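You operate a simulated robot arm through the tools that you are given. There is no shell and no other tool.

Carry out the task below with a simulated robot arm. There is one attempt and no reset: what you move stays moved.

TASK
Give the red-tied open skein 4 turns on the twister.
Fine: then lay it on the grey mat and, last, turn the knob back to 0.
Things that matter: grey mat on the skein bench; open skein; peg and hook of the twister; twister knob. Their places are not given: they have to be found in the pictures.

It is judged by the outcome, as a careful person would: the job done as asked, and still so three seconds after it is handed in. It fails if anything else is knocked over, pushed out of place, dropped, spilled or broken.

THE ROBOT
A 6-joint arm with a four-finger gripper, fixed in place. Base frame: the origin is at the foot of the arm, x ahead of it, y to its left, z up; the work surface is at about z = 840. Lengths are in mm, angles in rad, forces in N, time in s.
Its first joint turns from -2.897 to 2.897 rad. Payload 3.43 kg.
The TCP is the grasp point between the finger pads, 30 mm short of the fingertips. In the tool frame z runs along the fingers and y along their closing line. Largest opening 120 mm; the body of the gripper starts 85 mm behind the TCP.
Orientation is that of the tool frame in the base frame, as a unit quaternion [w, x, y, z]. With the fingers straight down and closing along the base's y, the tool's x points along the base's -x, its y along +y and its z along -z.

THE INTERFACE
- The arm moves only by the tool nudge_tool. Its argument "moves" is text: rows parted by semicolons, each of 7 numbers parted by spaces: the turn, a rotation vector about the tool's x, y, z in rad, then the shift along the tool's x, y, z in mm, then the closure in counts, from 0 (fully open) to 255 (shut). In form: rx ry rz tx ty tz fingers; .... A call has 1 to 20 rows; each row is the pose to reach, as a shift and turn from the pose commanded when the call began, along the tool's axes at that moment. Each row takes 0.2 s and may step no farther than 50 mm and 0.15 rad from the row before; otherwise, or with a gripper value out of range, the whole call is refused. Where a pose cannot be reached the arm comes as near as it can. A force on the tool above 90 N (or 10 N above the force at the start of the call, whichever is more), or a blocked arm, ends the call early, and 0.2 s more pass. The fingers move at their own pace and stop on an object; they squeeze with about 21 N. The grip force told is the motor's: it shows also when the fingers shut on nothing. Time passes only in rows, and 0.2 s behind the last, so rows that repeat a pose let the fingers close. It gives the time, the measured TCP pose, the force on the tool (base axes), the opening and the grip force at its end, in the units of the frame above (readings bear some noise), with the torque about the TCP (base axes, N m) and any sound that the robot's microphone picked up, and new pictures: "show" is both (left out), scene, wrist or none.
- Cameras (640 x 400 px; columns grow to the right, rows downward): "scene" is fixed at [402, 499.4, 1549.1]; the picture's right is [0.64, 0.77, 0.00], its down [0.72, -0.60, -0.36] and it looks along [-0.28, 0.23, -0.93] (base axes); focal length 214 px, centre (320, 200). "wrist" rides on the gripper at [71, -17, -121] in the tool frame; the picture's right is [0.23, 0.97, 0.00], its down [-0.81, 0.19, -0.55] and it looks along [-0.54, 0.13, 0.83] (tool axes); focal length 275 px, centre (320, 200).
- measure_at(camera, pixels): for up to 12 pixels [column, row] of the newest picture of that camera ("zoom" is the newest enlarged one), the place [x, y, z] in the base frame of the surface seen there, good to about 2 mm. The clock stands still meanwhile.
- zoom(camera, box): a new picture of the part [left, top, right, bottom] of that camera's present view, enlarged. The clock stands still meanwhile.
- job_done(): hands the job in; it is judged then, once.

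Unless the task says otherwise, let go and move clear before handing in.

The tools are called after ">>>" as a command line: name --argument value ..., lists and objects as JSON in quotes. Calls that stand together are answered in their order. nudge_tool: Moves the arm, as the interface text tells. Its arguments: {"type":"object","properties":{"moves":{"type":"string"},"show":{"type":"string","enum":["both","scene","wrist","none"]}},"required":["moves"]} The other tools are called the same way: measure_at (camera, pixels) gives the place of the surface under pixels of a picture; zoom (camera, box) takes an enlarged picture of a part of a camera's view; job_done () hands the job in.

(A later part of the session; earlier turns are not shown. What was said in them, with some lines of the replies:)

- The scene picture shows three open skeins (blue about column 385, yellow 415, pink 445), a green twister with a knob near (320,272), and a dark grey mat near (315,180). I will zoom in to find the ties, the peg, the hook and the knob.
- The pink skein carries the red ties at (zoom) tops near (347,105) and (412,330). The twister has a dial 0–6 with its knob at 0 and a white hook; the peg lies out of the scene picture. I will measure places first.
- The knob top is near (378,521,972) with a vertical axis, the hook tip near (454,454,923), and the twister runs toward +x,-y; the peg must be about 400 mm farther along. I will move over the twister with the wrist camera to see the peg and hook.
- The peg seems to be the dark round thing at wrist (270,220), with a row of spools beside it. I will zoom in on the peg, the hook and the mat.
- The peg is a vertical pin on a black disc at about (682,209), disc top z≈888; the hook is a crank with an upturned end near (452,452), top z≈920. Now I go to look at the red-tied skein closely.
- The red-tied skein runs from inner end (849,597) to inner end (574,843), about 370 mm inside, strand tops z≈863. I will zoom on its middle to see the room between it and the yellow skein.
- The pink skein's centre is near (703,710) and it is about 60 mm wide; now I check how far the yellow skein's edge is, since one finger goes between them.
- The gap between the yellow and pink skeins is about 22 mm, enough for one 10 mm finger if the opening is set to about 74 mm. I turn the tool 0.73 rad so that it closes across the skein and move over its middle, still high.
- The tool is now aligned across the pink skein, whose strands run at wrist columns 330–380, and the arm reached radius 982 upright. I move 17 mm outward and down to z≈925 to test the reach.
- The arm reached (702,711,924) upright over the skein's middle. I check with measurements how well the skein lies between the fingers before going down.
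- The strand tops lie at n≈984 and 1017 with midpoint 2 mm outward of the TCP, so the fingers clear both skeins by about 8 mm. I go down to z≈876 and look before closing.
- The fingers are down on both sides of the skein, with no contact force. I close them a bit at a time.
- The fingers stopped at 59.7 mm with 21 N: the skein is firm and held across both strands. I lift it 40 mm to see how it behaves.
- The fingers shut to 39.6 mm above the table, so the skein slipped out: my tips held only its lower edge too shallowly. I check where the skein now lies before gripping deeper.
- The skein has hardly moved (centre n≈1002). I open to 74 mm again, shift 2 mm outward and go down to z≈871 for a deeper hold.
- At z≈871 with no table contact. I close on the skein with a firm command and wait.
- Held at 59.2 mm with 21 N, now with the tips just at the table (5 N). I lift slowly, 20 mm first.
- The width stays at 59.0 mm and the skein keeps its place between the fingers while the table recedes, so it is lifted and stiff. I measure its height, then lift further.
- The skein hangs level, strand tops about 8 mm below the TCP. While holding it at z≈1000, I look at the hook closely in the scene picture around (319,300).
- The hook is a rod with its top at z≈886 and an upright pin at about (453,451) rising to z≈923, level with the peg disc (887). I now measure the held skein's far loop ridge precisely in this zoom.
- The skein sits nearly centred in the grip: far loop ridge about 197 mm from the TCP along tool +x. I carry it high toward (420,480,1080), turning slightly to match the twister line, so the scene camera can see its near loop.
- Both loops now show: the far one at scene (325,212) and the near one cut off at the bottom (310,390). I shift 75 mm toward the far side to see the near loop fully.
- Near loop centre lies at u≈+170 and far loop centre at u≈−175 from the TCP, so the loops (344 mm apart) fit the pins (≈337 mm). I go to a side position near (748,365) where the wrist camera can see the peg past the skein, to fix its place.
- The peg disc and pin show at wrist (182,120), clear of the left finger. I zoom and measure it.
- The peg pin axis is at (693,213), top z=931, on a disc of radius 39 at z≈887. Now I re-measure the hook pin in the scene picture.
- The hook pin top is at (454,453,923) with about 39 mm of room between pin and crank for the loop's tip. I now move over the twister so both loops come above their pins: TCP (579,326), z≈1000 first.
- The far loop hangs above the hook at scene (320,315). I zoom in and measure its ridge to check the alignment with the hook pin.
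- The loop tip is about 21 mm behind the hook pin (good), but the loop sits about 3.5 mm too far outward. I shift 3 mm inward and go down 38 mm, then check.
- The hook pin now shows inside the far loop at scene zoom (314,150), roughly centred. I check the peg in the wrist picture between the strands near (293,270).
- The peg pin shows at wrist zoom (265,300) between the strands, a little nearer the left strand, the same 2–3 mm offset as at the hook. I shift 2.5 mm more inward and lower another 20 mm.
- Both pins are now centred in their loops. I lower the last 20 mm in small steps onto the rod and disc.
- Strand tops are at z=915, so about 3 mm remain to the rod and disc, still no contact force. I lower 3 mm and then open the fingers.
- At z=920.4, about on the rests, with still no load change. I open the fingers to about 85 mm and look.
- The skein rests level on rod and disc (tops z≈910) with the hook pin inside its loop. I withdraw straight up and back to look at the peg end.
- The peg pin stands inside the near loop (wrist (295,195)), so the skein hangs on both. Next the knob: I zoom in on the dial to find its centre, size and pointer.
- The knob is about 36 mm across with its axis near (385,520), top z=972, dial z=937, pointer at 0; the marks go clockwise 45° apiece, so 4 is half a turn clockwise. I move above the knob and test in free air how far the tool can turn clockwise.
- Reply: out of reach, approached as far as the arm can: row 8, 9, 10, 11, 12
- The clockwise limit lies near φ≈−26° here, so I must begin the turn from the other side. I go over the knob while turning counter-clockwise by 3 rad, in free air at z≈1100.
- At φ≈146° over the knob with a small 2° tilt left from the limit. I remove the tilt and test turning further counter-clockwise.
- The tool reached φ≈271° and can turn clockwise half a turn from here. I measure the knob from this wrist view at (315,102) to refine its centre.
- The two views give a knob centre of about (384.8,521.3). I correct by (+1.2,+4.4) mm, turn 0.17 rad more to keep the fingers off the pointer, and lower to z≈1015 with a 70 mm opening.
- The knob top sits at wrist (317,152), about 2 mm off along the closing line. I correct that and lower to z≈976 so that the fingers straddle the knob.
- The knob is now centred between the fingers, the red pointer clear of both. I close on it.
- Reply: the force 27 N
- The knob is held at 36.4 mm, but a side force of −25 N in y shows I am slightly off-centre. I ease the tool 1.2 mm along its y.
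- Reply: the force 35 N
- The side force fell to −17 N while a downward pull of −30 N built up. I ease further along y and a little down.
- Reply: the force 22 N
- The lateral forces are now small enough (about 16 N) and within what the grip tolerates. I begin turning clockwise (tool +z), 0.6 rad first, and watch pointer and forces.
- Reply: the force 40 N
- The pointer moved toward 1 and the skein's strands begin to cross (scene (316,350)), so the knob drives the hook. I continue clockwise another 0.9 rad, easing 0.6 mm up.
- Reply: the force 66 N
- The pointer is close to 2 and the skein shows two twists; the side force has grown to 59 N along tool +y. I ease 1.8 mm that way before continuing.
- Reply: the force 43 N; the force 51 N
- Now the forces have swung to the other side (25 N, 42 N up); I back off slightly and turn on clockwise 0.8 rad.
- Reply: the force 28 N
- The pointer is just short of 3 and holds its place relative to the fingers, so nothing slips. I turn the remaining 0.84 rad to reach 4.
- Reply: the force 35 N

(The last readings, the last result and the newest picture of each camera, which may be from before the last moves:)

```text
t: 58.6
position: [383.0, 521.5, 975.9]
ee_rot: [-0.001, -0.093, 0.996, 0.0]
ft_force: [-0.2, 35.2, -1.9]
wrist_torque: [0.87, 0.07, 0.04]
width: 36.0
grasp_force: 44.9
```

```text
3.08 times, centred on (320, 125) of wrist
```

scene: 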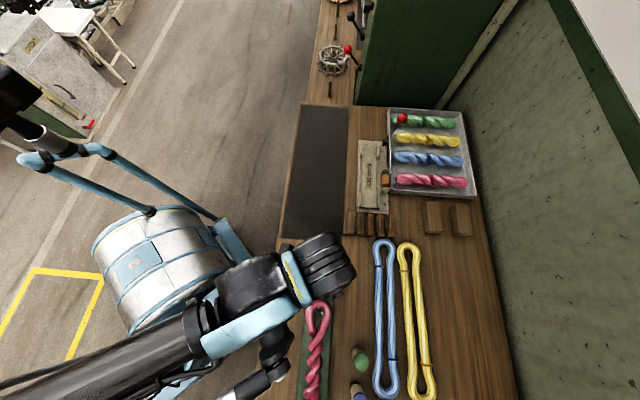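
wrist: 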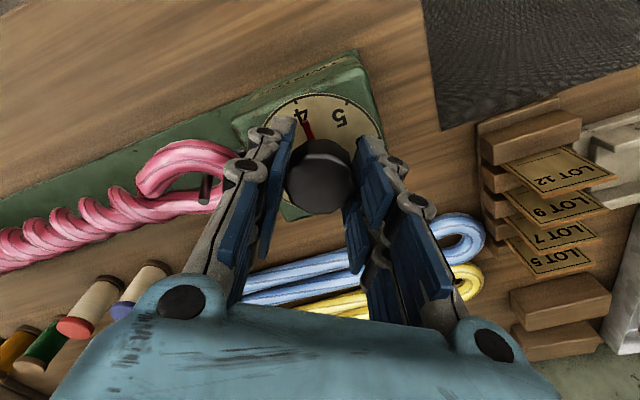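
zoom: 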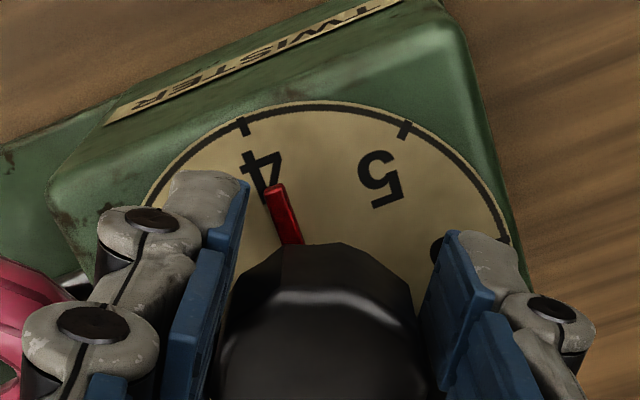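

The pointer is at 4 (zoom (280,200)) and the skein shows its twists. I open the fingers, rise and move back to see the dial in the scene picture.

>>> nudge_tool --moves "0 0 0 0 0 0 140; 0 0 0 0 0 0 106; 0 0 0 0 0 0 106; 0 0 0 0 0 -15 106; 0 0 0 0 0 -45 106; 0 0 0 0 0 -90 106; 0 0 0 0 0 -135 106; 0 0 0 0 0 -150 106" --show "wrist"

```text
t: 60.4
position: [383.2, 519.8, 1127.4]
ee_rot: [0.001, -0.093, 0.996, 0.0]
ft_force: [-0.1, -0.3, 0.3]
wrist_torque: [0.0, 0.0, 0.0]
width: 70.0
grasp_force: 0.1
```

wrist: 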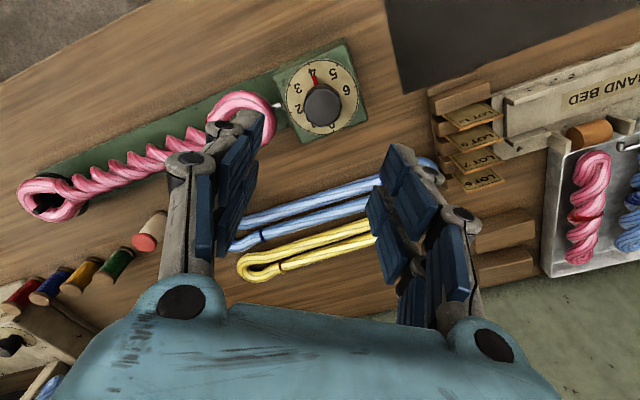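

>>> zoom --camera "wrist" --box '[250, 30, 380, 150]'

>>> zoom --camera "wrist" --box '[10, 60, 300, 240]'

```text
3.33 times, centred on (315, 90) of wrist
```

zoom: 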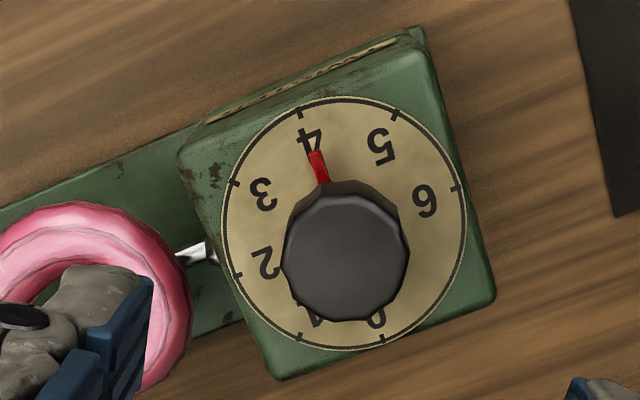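

```text
2.21 times, centred on (155, 150) of wrist
```

zoom: 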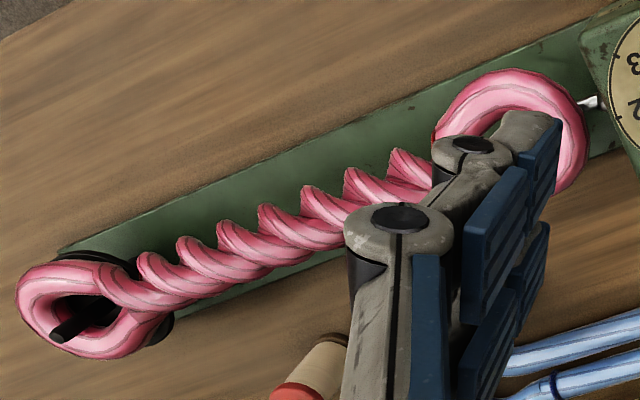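

The pointer stands at 4 and the skein is evenly twisted between hook and peg. I now move above the skein's middle, turning the tool back so it closes across the rope.

>>> nudge_tool --moves "0 0 0.139 -22 -32 7 75; 0 0 0.278 -44 -65 13 75; 0 0 0.417 -67 -97 20 75; 0 0 0.556 -89 -130 27 75; 0 0 0.694 -111 -162 34 75; 0 0 0.833 -133 -195 40 75; 0 0 0.972 -155.5 -227 47 75; 0 0 0.972 -155.5 -227 47 75; 0 0 0.972 -155.5 -227 47 75"

>>> zoom --camera "scene" --box '[298, 250, 348, 300]'

>>> zoom --camera "scene" --box '[270, 280, 370, 400]'

>>> zoom --camera "wrist" --box '[220, 0, 420, 240]'

```text
t: 62.4
position: [577.7, 327.4, 1079.7]
ee_rot: [-0.001, 0.385, 0.923, 0.001]
ft_force: [0.2, 0.5, 0.0]
wrist_torque: [-0.03, -0.02, -0.01]
width: 84.5
grasp_force: 0.0
```

scene: 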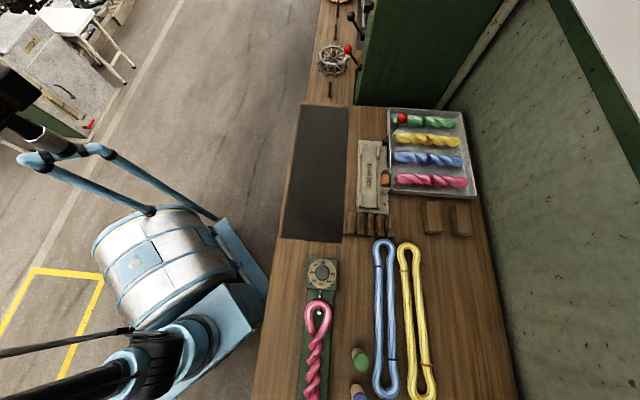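
wrist: 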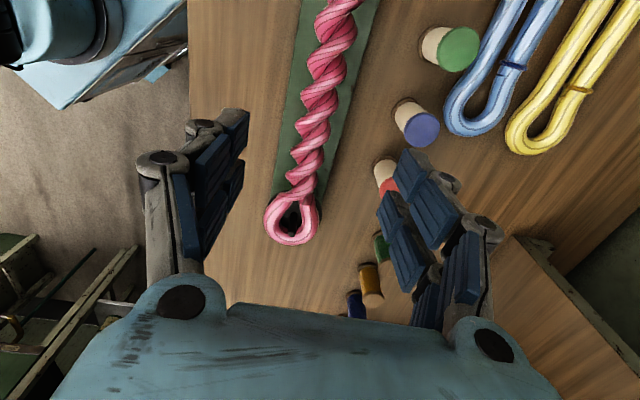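

```text
8.00 times, centred on (323, 275) of scene
```

zoom: 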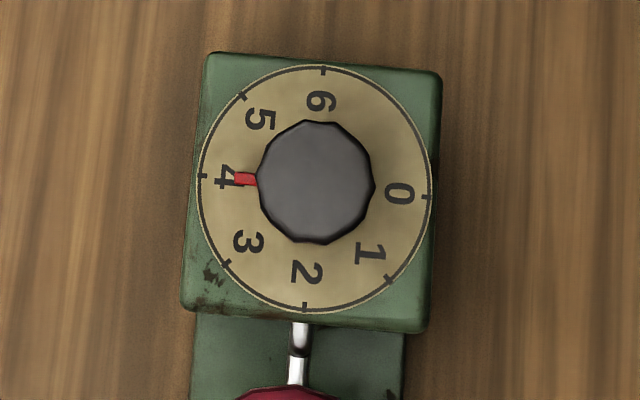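

```text
3.33 times, centred on (320, 340) of scene
```

zoom: 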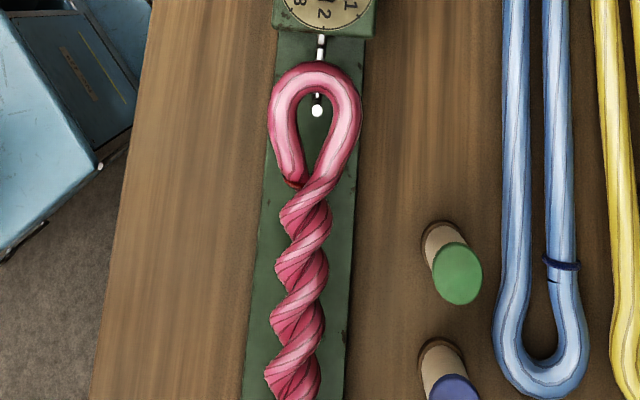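

```text
1.67 times, centred on (320, 120) of wrist
```

zoom: 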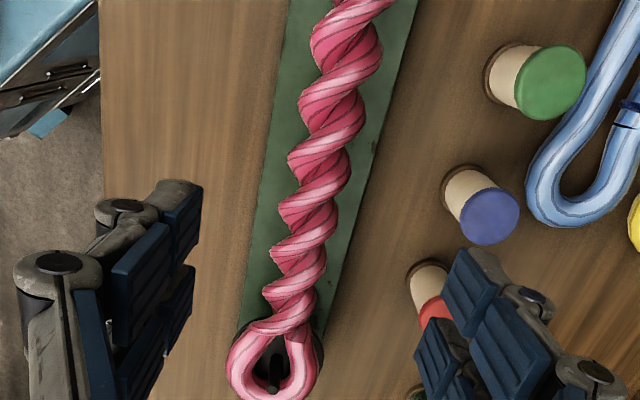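

The pointer is exactly at 4 and the twist is even. I measure the rope around its middle to place the grip.

>>> measure_at --camera "wrist" --pixels '[[318, 103], [325, 100], [332, 97], [310, 108], [340, 95], [322, 110], [320, 90], [312, 130], [318, 75], [326, 60], [345, 110], [295, 110]]'

>>> zoom --camera "wrist" --box '[270, 50, 370, 150]'

```text
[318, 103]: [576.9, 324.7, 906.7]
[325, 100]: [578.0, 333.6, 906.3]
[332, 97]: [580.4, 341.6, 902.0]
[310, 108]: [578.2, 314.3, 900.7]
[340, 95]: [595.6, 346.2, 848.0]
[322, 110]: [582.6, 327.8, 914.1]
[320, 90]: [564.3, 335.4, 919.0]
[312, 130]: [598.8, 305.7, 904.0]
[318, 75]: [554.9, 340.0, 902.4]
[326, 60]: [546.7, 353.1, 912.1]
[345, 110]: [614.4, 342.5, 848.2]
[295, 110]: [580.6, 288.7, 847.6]
```

```text
4.00 times, centred on (320, 100) of wrist
```

zoom: 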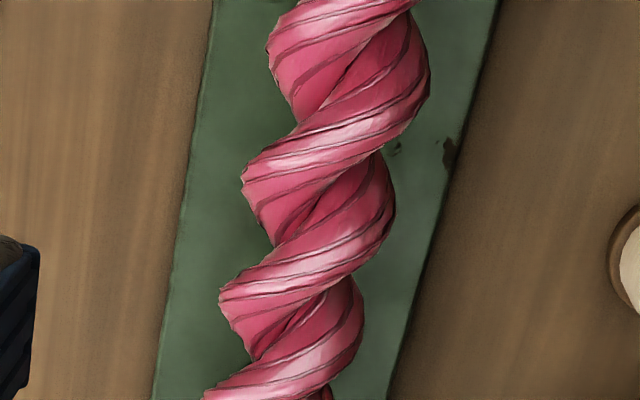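

The rope is about 40 mm thick with its axis at z≈899. I lower to z≈908 with the fingers either side, 5 mm toward the hook where the strands lie side by side.

>>> nudge_tool --moves "0 0 0 5 0.5 40 75; 0 0 0 5 0.5 80 75; 0 0 0 5 0.5 115 75; 0 0 0 5 0.5 145 75; 0 0 0 5 0.5 163 75; 0 0 0 5 0.5 171 75; 0 0 0 5 0.5 171 75"

```text
t: 64.0
position: [573.7, 330.4, 906.1]
ee_rot: [-0.001, 0.384, 0.923, 0.0]
ft_force: [-0.9, -0.5, -0.3]
wrist_torque: [0.01, 0.01, -0.02]
width: 84.9
grasp_force: 0.1
```

scene: 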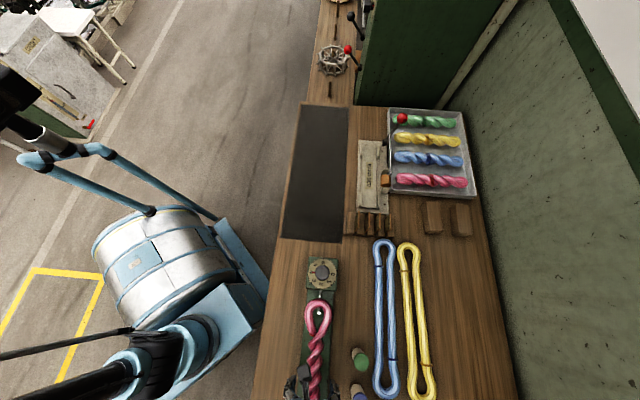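
wrist: 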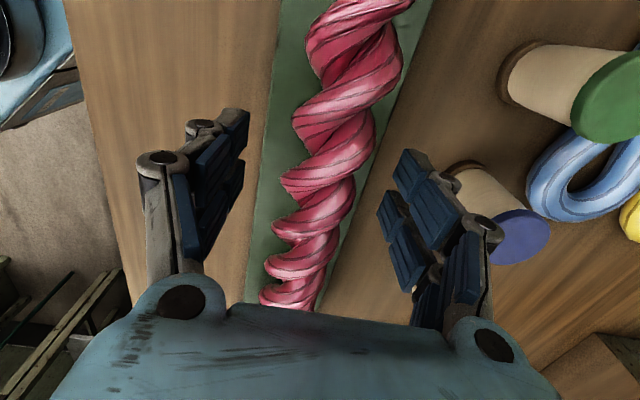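

The fingers straddle the rope with no contact. I close on it and wait for the grip to settle.

>>> nudge_tool --moves "0 0 0 0 0 0 120; 0 0 0 0 0 0 150; 0 0 0 0 0 0 180; 0 0 0 0 0 0 255; 0 0 0 0 0 0 255" --show "wrist"

```text
t: 65.2
position: [574.9, 329.7, 906.2]
ee_rot: [-0.001, 0.382, 0.924, 0.0]
ft_force: [0.9, -0.3, -0.1]
wrist_torque: [0.02, 0.0, 0.0]
width: 40.9
grasp_force: 21.2
```

wrist: 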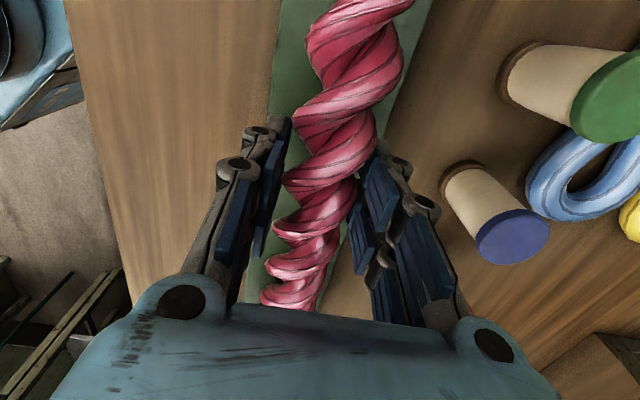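

The rope is held at 40.9 mm with 21 N. I lift it straight up slowly, first 25 mm.

>>> nudge_tool --moves "0 0 0 0 0 -4 255; 0 0 0 0 0 -10 255; 0 0 0 0 0 -17 255; 0 0 0 0 0 -25 255; 0 0 0 0 0 -25 255"

>>> zoom --camera "scene" --box '[270, 280, 370, 400]'

>>> measure_at --camera "zoom" --pixels '[[315, 75], [285, 110], [345, 110], [310, 215], [305, 280], [300, 340]]'

```text
t: 66.4
position: [575.1, 329.4, 933.3]
ee_rot: [-0.001, 0.383, 0.924, 0.0]
ft_force: [0.1, -1.3, -1.3]
wrist_torque: [-0.04, 0.0, 0.0]
width: 40.6
grasp_force: 20.6
```

scene: 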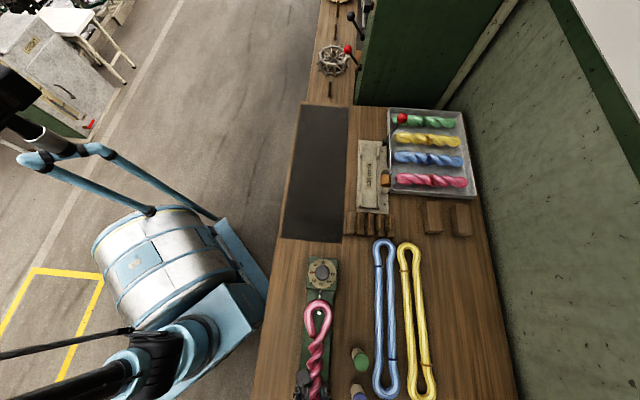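
wrist: 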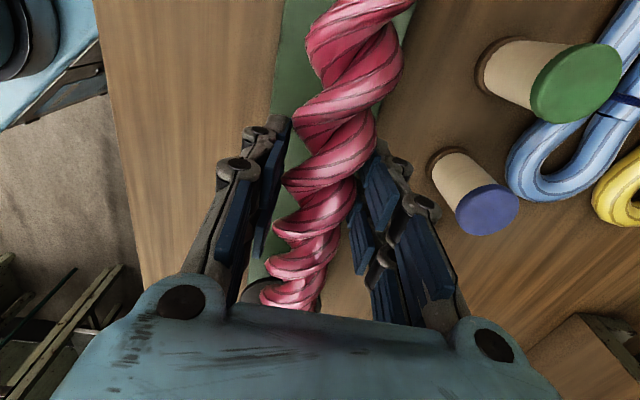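

```text
3.33 times, centred on (320, 340) of scene
```

zoom: 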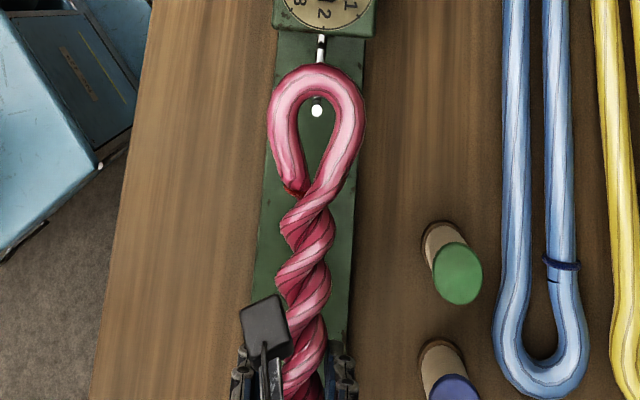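

```text
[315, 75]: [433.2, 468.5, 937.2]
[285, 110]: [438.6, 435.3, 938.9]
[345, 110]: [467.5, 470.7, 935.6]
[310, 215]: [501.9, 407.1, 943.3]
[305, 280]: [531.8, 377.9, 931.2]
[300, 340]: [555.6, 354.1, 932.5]
```

The skein rises level with the fingers (loop top z≈937). I continue straight up to z≈1080 to clear peg, hook and knob.

>>> nudge_tool --moves "0 0 0 0 0 -10 255; 0 0 0 0 0 -22 255; 0 0 0 0 0 -38 255; 0 0 0 0 0 -58 255; 0 0 0 0 0 -80 255; 0 0 0 0 0 -105 255; 0 0 0 0 0 -130 255; 0 0 0 0 0 -147 255; 0 0 0 0 0 -147 255"

```text
t: 68.4
position: [574.8, 328.5, 1079.6]
ee_rot: [-0.001, 0.383, 0.924, 0.0]
ft_force: [0.3, 0.1, -1.2]
wrist_torque: [-0.03, 0.03, -0.01]
width: 40.4
grasp_force: 21.1
```

scene: 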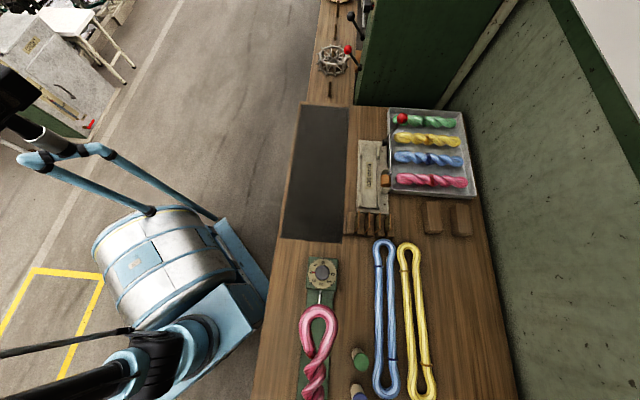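
wrist: 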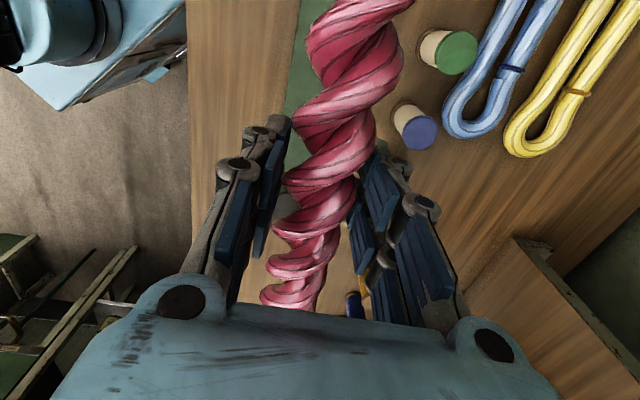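

The twisted skein is off the twister and hangs steadily in the grip. I carry it at z≈1080 along the bench to above the grey mat, centre about (102,746).

>>> nudge_tool --moves "0 0 0 25 -2 0 255; 0 0 0 65 -4 0 255; 0 0 0 108 -7 0 255; 0 0 0 151 -10 0 255; 0 0 0 194 -12 0 255; 0 0 0 237 -15 0 255; 0 0 0 280 -18 0 255; 0 0 0 323 -20 0 255; 0 0 0 366 -23 0 255; 0 0 0 409 -26 0 255; 0 0 0 452 -28 0 255; 0 0 0 495 -31 0 255; 0 0 0 538 -34 0 255; 0 0 0 578 -36 0 255; 0 0 0 608 -38 0 255; 0 0 0 630 -39.6 0 255; 0 0 0 630 -39.6 0 255; 0 0 0 630 -39.6 0 255"

```text
t: 72.2
position: [103.3, 748.0, 1080.2]
ee_rot: [0.0, 0.383, 0.924, 0.0]
ft_force: [0.8, 0.3, -0.6]
wrist_torque: [0.01, 0.0, 0.01]
width: 40.6
grasp_force: 20.9
```

scene: 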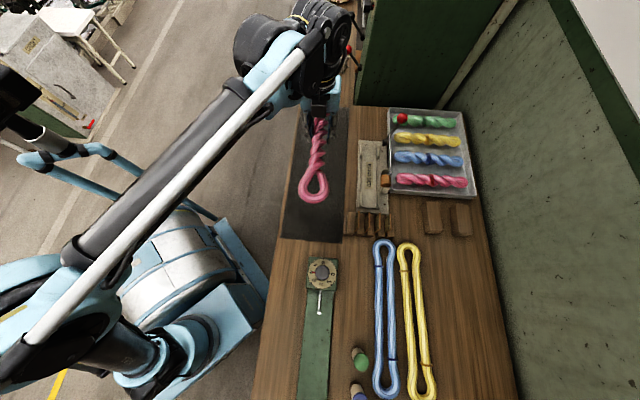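
wrist: 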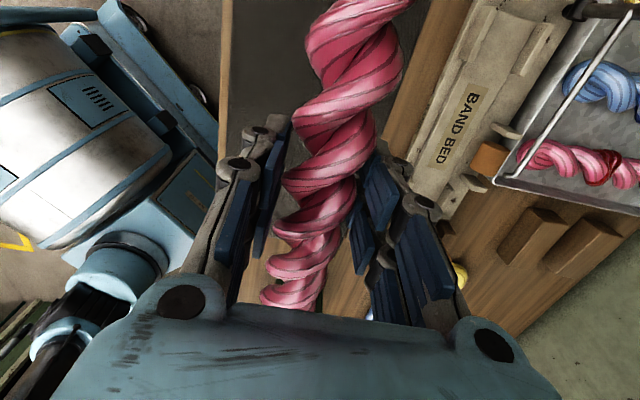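

The skein hangs over the mat with both ends inside its edges. I lower it to z≈900 first and check.

>>> nudge_tool --moves "0 0 0 0 0 30 255; 0 0 0 0 0 70 255; 0 0 0 0 0 110 255; 0 0 0 0 0 145 255; 0 0 0 0 0 170 255; 0 0 0 0 0 182 255; 0 0 0 0 0 182 255"

>>> zoom --camera "scene" --box '[270, 90, 400, 250]'

```text
t: 73.8
position: [102.3, 748.3, 897.3]
ee_rot: [0.0, 0.383, 0.924, 0.001]
ft_force: [-0.4, 0.0, 0.1]
wrist_torque: [0.0, -0.01, 0.0]
width: 40.8
grasp_force: 20.7
```

scene: 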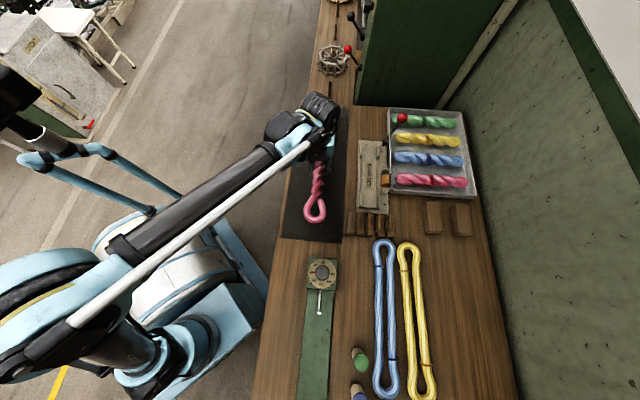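
wrist: 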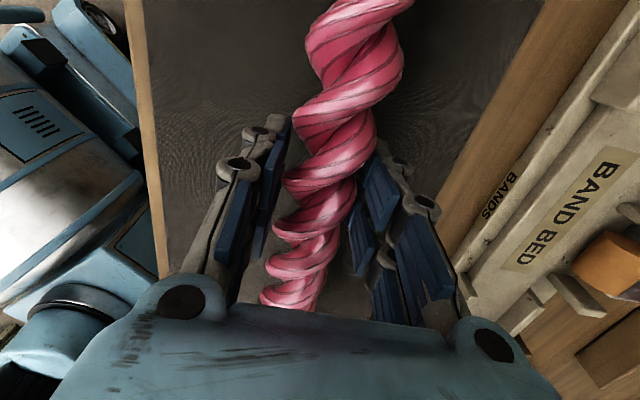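

```text
2.50 times, centred on (335, 170) of scene
```

zoom: 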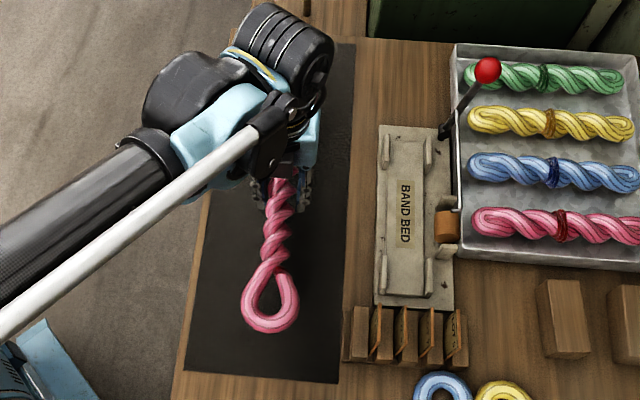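

The skein's near loop at scene zoom (270,300) lies well inside the mat. I lower the last 24 mm gently.

>>> nudge_tool --moves "0 0 0 0 0 8 255; 0 0 0 0 0 15 255; 0 0 0 0 0 20 255; 0 0 0 0 0 23.5 255; 0 0 0 0 0 23.5 255; 0 0 0 0 0 23.5 255" --show "wrist"

```text
t: 75.2
position: [102.3, 749.1, 876.1]
ee_rot: [0.0, 0.383, 0.924, 0.0]
ft_force: [-0.1, 0.6, -1.2]
wrist_torque: [-0.02, 0.02, 0.03]
width: 40.5
grasp_force: 21.2
```

wrist: 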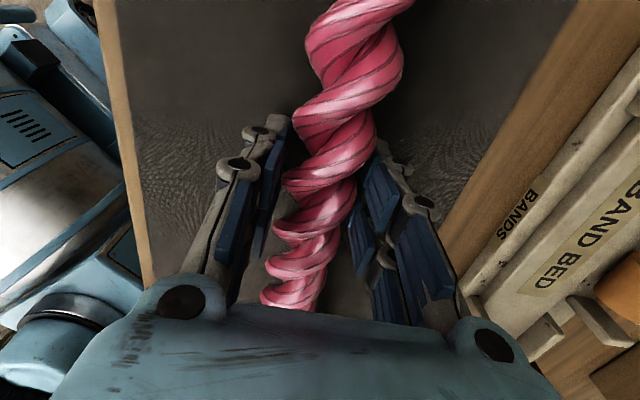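

>>> nudge_tool --moves "0 0 0 0 0 1.5 255; 0 0 0 0 0 3 255; 0 0 0 0 0 3 255; 0 0 0 0 0 3 255" --show "none"

```text
t: 76.2
position: [102.0, 749.1, 871.9]
ee_rot: [0.0, 0.385, 0.923, 0.001]
ft_force: [-0.6, 0.5, -1.9]
wrist_torque: [-0.02, -0.02, -0.01]
width: 40.6
grasp_force: 20.9
```

At z≈872 with no contact yet, the skein is at most 3–4 mm above the mat. I open the fingers to let it settle.

>>> nudge_tool --moves "0 0 0 0 0 0 160; 0 0 0 0 0 0 140; 0 0 0 0 0 0 110; 0 0 0 0 0 0 100; 0 0 0 0 0 0 100; 0 0 0 0 0 0 100" --show "wrist"

```text
t: 77.6
position: [101.7, 747.5, 871.3]
ee_rot: [0.0, 0.384, 0.923, 0.0]
ft_force: [-0.3, 0.6, -0.9]
wrist_torque: [0.05, -0.02, -0.03]
width: 73.2
grasp_force: 0.0
```

wrist: 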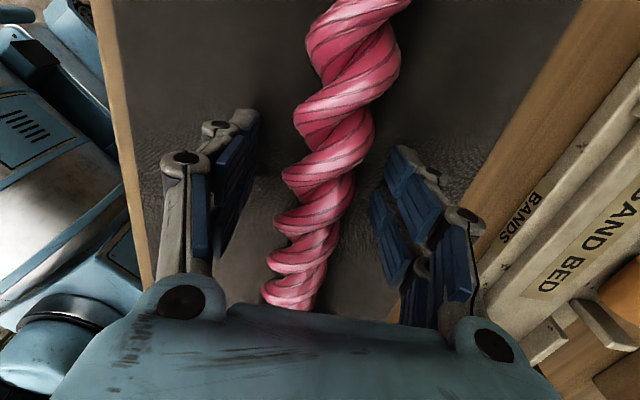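

The skein lies on the mat between the open fingers. I rise straight up and look at it.

>>> nudge_tool --moves "0 0 0 0 0 -10 100; 0 0 0 0 0 -30 100; 0 0 0 0 0 -65 100; 0 0 0 0 0 -110 100; 0 0 0 0 0 -155 100; 0 0 0 0 0 -200 100; 0 0 0 0 0 -240 100; 0 0 0 0 0 -240 100"

>>> zoom --camera "scene" --box '[270, 90, 400, 250]'

```text
t: 79.4
position: [103.4, 748.7, 1113.5]
ee_rot: [0.0, 0.383, 0.924, 0.0]
ft_force: [-0.3, 0.2, 0.3]
wrist_torque: [-0.01, 0.03, 0.0]
width: 73.0
grasp_force: 0.2
```

scene: 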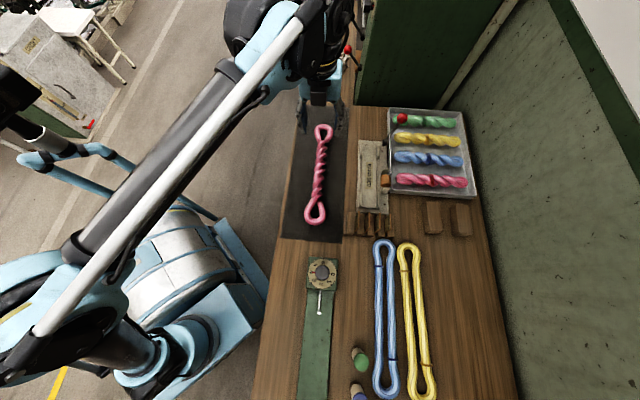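
wrist: 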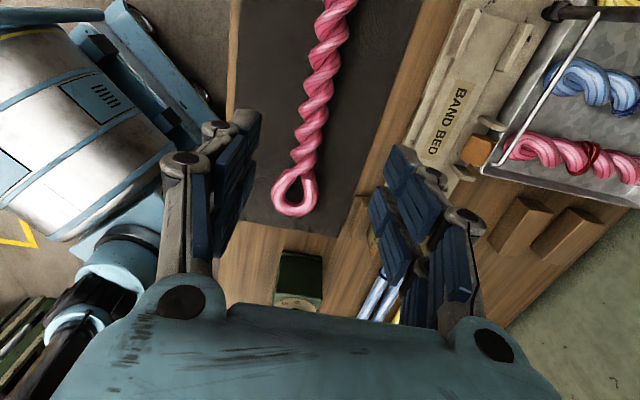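

```text
2.50 times, centred on (335, 170) of scene
```

zoom: 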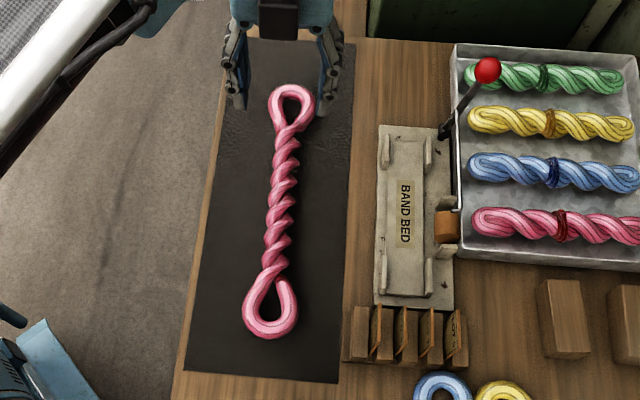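

The twisted skein lies fully on the mat, both loops inside its edges (scene zoom (290,105) to (270,320)). Now I go back over the knob, turning to the same orientation in which I left it, to turn it back to 0.

>>> nudge_tool --moves "0 0 0 -38 4 0 106; 0 0 -0.12 -78 8 0 106; 0 0 -0.24 -118 13 0 106; 0 0 -0.36 -158 17 5 106; 0 0 -0.48 -198 21 10 106; 0 0 -0.6 -238 25 15 106; 0 0 -0.72 -278 30 20 106; 0 0 -0.84 -318 34 27 106; 0 0 -0.97 -359.4 38.4 33 106; 0 0 -0.97 -359.4 38.4 33 106; 0 0 -0.97 -359.4 38.4 33 106"

>>> zoom --camera "wrist" --box '[240, 30, 400, 170]'

```text
t: 81.8
position: [382.9, 519.9, 1079.4]
ee_rot: [0.0, -0.091, 0.996, -0.001]
ft_force: [0.2, -0.3, 0.5]
wrist_torque: [0.02, -0.01, -0.01]
width: 70.0
grasp_force: 0.1
```

scene: 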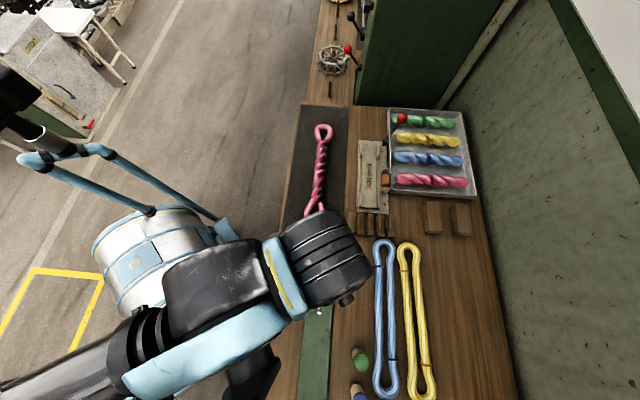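
wrist: 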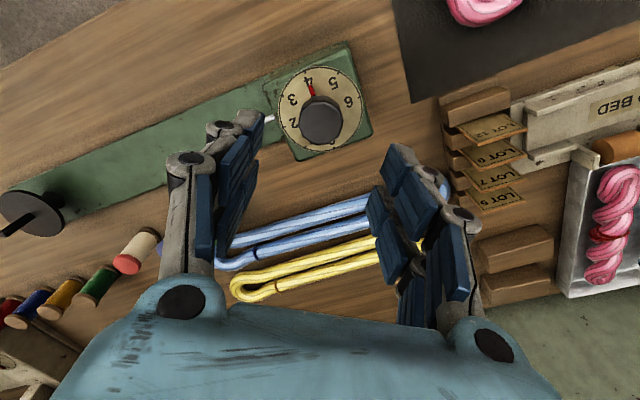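

```text
2.86 times, centred on (320, 100) of wrist
```

zoom: 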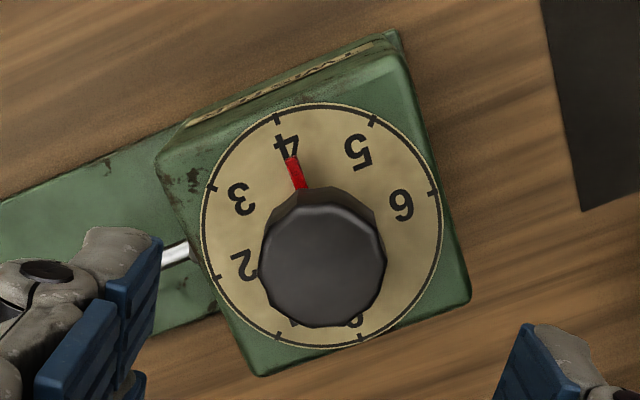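

The knob appears at wrist (321,122), almost exactly under the TCP; my earlier force readings say to go 1.2 mm further along tool y. I lower to z≈976 with open fingers, clear of the pointer.

>>> nudge_tool --moves "0 0 0 0 1.2 30 106; 0 0 0 0 1.2 60 106; 0 0 0 0 1.2 80 106; 0 0 0 0 1.2 94 106; 0 0 0 0 1.2 103 106; 0 0 0 0 1.2 103 106" --show "wrist"

```text
t: 83.2
position: [382.6, 521.2, 976.2]
ee_rot: [0.0, -0.092, 0.996, 0.0]
ft_force: [-0.1, 0.1, 0.7]
wrist_torque: [-0.01, 0.01, 0.01]
width: 70.0
grasp_force: 0.0
```

wrist: 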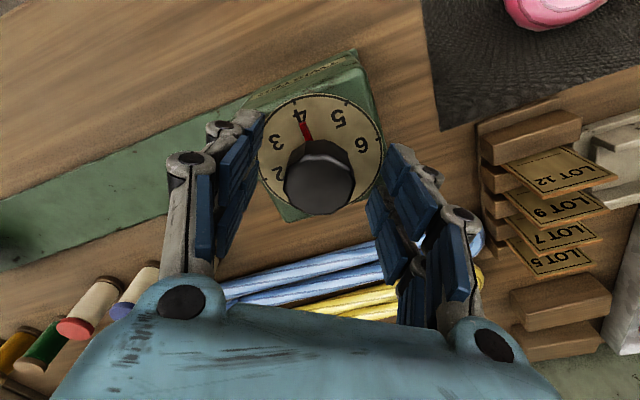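

The knob is between the fingers and the pointer is free of them. I close on the knob.

>>> nudge_tool --moves "0 0 0 0 0 0 140; 0 0 0 0 0 0 165; 0 0 0 0 0 0 190; 0 0 0 0 0 0 255; 0 0 0 0 0 0 255" --show "none"

```text
t: 84.4
position: [381.6, 521.4, 974.8]
ee_rot: [-0.001, -0.091, 0.996, 0.0]
ft_force: [0.9, -6.5, -1.7]
wrist_torque: [-0.19, 0.01, 0.0]
width: 35.8
grasp_force: 45.3
```

The grip is centred (only 6 N). I turn the knob counter-clockwise (tool −z), 1.2 rad first.

>>> nudge_tool --moves "0 0 -0.1 0 0 0 255; 0 0 -0.2 0 0 0 255; 0 0 -0.3 0 0 0 255; 0 0 -0.4 0 0 0 255; 0 0 -0.5 0 0 0 255; 0 0 -0.6 0 0 0 255; 0 0 -0.7 0 0 0 255; 0 0 -0.8 0 0 0 255; 0 0 -0.9 0 0 0 255; 0 0 -1.0 0 0 0 255; 0 0 -1.1 0 0 0 255; 0 0 -1.2 0 0 0 255; 0 0 -1.2 0 0 0 255" --show "wrist"

```text
t: 87.2
position: [383.5, 520.9, 975.4]
ee_rot: [0.0, -0.639, 0.769, 0.0]
ft_force: [18.7, -23.4, -15.2]
wrist_torque: [-0.59, -0.34, 0.01]
width: 36.1
grasp_force: 45.5
```

wrist: 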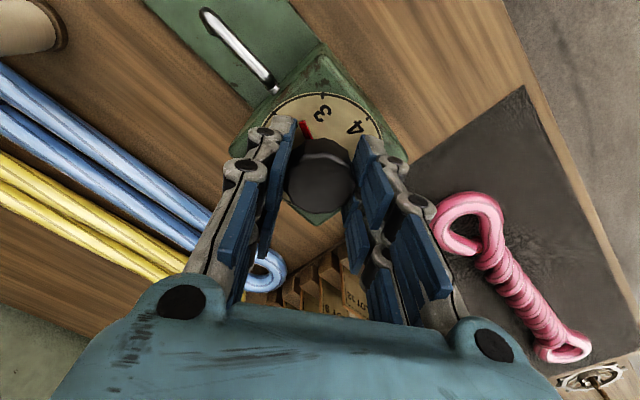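

The pointer passed 3 toward 2, the forces stay under 25 N. I continue another 1.2 rad.

>>> nudge_tool --moves "0 0 -0.1 0 0 0 255; 0 0 -0.2 0 0 0 255; 0 0 -0.3 0 0 0 255; 0 0 -0.4 0 0 0 255; 0 0 -0.5 0 0 0 255; 0 0 -0.6 0 0 0 255; 0 0 -0.7 0 0 0 255; 0 0 -0.8 0 0 0 255; 0 0 -0.9 0 0 0 255; 0 0 -1.0 0 0 0 255; 0 0 -1.1 0 0 0 255; 0 0 -1.2 0 0 0 255; 0 0 -1.2 0 0 0 255" --show "wrist"

```text
t: 90.0
position: [383.2, 521.6, 976.1]
ee_rot: [0.0, 0.961, -0.276, -0.002]
ft_force: [31.6, -16.4, -1.5]
wrist_torque: [-0.58, -0.89, 0.0]
width: 36.3
grasp_force: 44.9
```

wrist: 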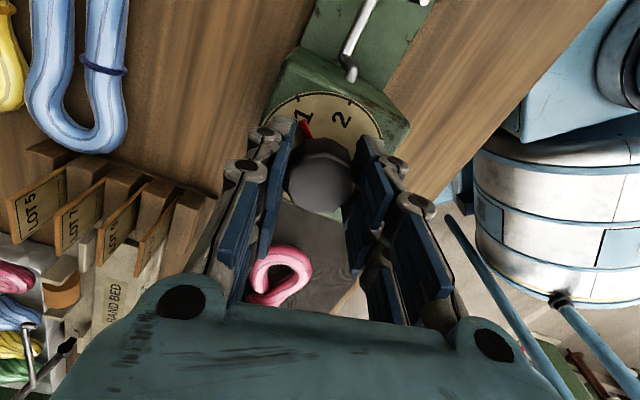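

The pointer is near 1 with forces around 35 N. I turn the last 0.74 rad to bring it to 0.

>>> nudge_tool --moves "0 0 -0.1 0 0 0 255; 0 0 -0.2 0 0 0 255; 0 0 -0.3 0 0 0 255; 0 0 -0.4 0 0 0 255; 0 0 -0.5 0 0 0 255; 0 0 -0.6 0 0 0 255; 0 0 -0.68 0 0 0 255; 0 0 -0.742 0 0 0 255; 0 0 -0.742 0 0 0 255; 0 0 -0.742 0 0 0 255" --show "wrist"

>>> zoom --camera "wrist" --box '[240, 60, 400, 190]'

```text
t: 92.2
position: [383.0, 521.9, 975.0]
ee_rot: [-0.001, 0.996, 0.091, -0.001]
ft_force: [37.2, 9.1, 28.1]
wrist_torque: [0.23, -0.85, -0.15]
width: 36.0
grasp_force: 45.1
```

wrist: 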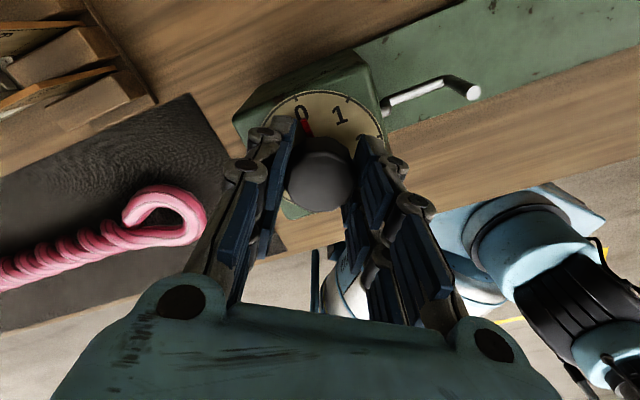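

```text
3.08 times, centred on (320, 125) of wrist
```

zoom: 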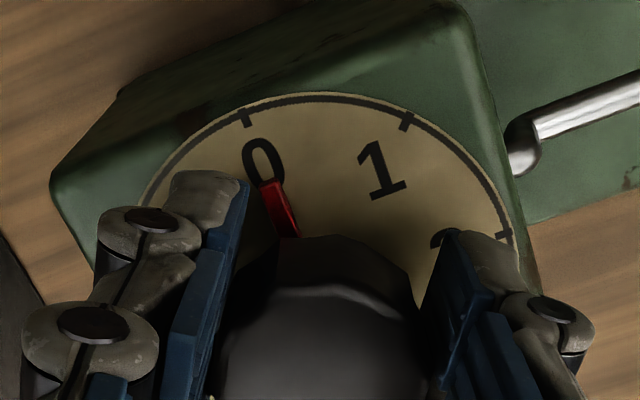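

The pointer is at 0 and the hook pin stands as at the start. I open the fingers, rise, and move aside to check with the scene camera.

>>> nudge_tool --moves "0 0 0 0 0 0 140; 0 0 0 0 0 0 106; 0 0 0 0 0 0 106; 0 0 0 0 0 -15 106; 0 0 0 0 0 -45 106; 0 0 0 0 0 -90 106; 0 0 0 0 0 -135 106; 0 0 0 0 0 -175 106; 0 0 0 0 0 -175 106" --show "wrist"

>>> zoom --camera "wrist" --box '[240, 10, 400, 150]'

```text
t: 94.2
position: [382.5, 521.4, 1152.6]
ee_rot: [0.0, 0.996, 0.092, 0.001]
ft_force: [-0.3, 0.0, -1.0]
wrist_torque: [0.01, -0.02, -0.01]
width: 70.4
grasp_force: 0.2
```

wrist: 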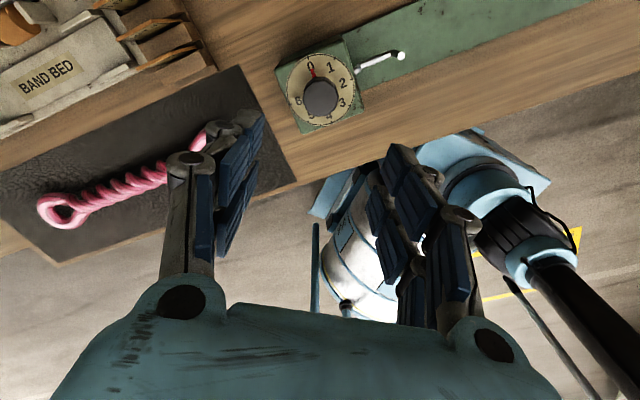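

```text
2.86 times, centred on (320, 80) of wrist
```

zoom: 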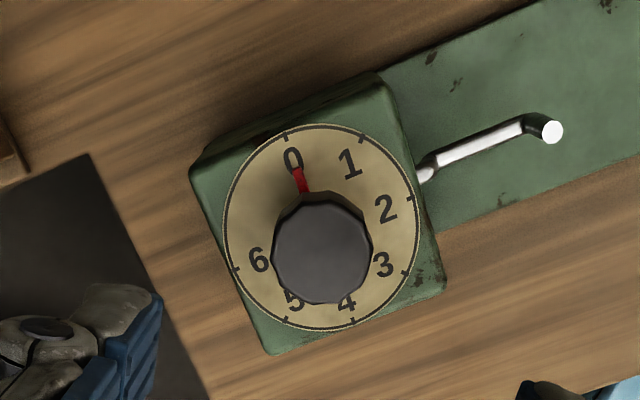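

The dial reads 0. I move the arm clear to the side and take a last look with the scene camera.

>>> nudge_tool --moves "0 0 0 9 44 0 75; 0 0 0 18 88 0 75; 0 0 0 27 132 0 75; 0 0 0 36 176 0 75; 0 0 0 45 220 0 75; 0 0 0 52 264 0 75; 0 0 0 52 264 0 75"

>>> zoom --camera "scene" --box '[298, 250, 348, 300]'

>>> zoom --camera "scene" --box '[270, 90, 480, 250]'

```text
t: 95.8
position: [480.4, 272.8, 1148.4]
ee_rot: [-0.001, 0.996, 0.091, 0.0]
ft_force: [0.3, 0.2, 0.2]
wrist_torque: [-0.01, 0.01, -0.04]
width: 84.8
grasp_force: 0.1
```

scene: 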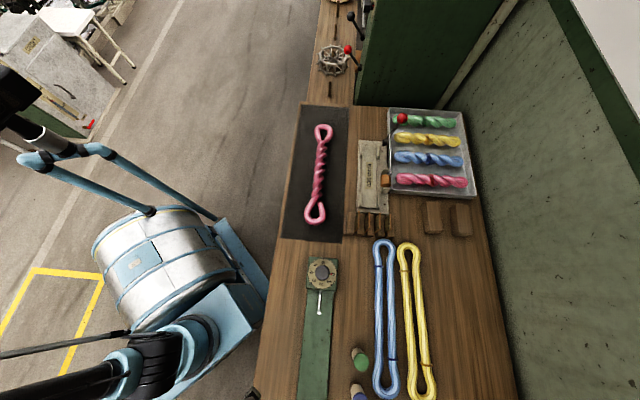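
wrist: 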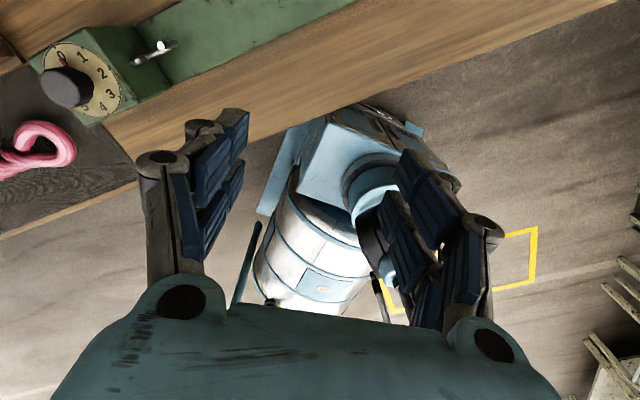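

```text
8.00 times, centred on (323, 275) of scene
```

zoom: 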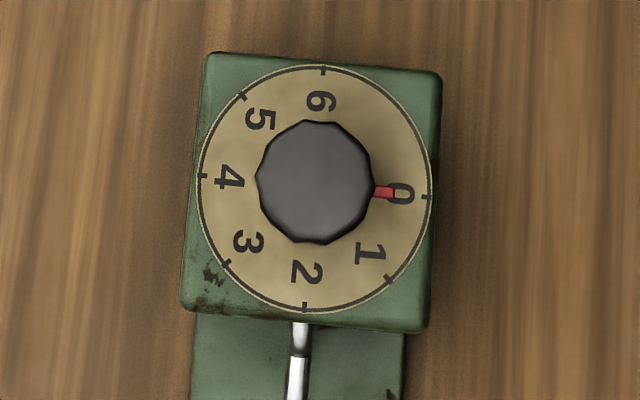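

```text
2.50 times, centred on (375, 170) of scene
```

zoom: 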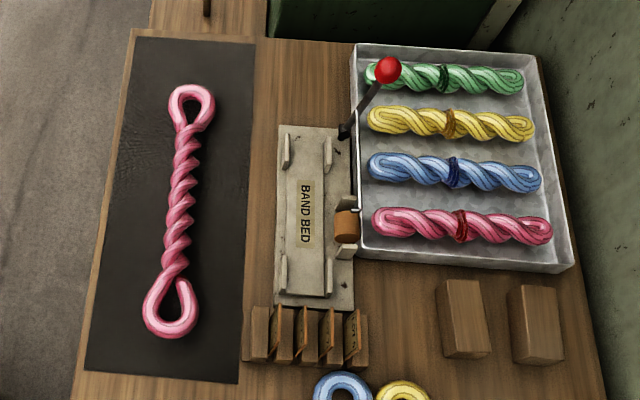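

The pointer is back on 0 exactly as at the start, and the twisted red-tied skein lies wholly on the grey mat. The other skeins, spools and tray are where they were, and the arm is clear, so I hand in.

>>> job_done

```text
The job is handed in.
```

The red-tied skein was given 4 turns on the twister and now lies on the grey mat, with both loops inside its edges. The knob is back at 0.

- **Grip:** my first grip on the skein slipped, leaving it on the bench about 2 mm from where it was. A deeper second grip held.
- **Twist:** I turned the knob clockwise from 0 to 4. The last look before lifting showed the pointer on 4 and the rope evenly twisted between hook and peg.
- **Rest of the bench:** in the final picture the blue and yellow skeins, the tray and the spools in view were where they started. The arm is clear of everything.
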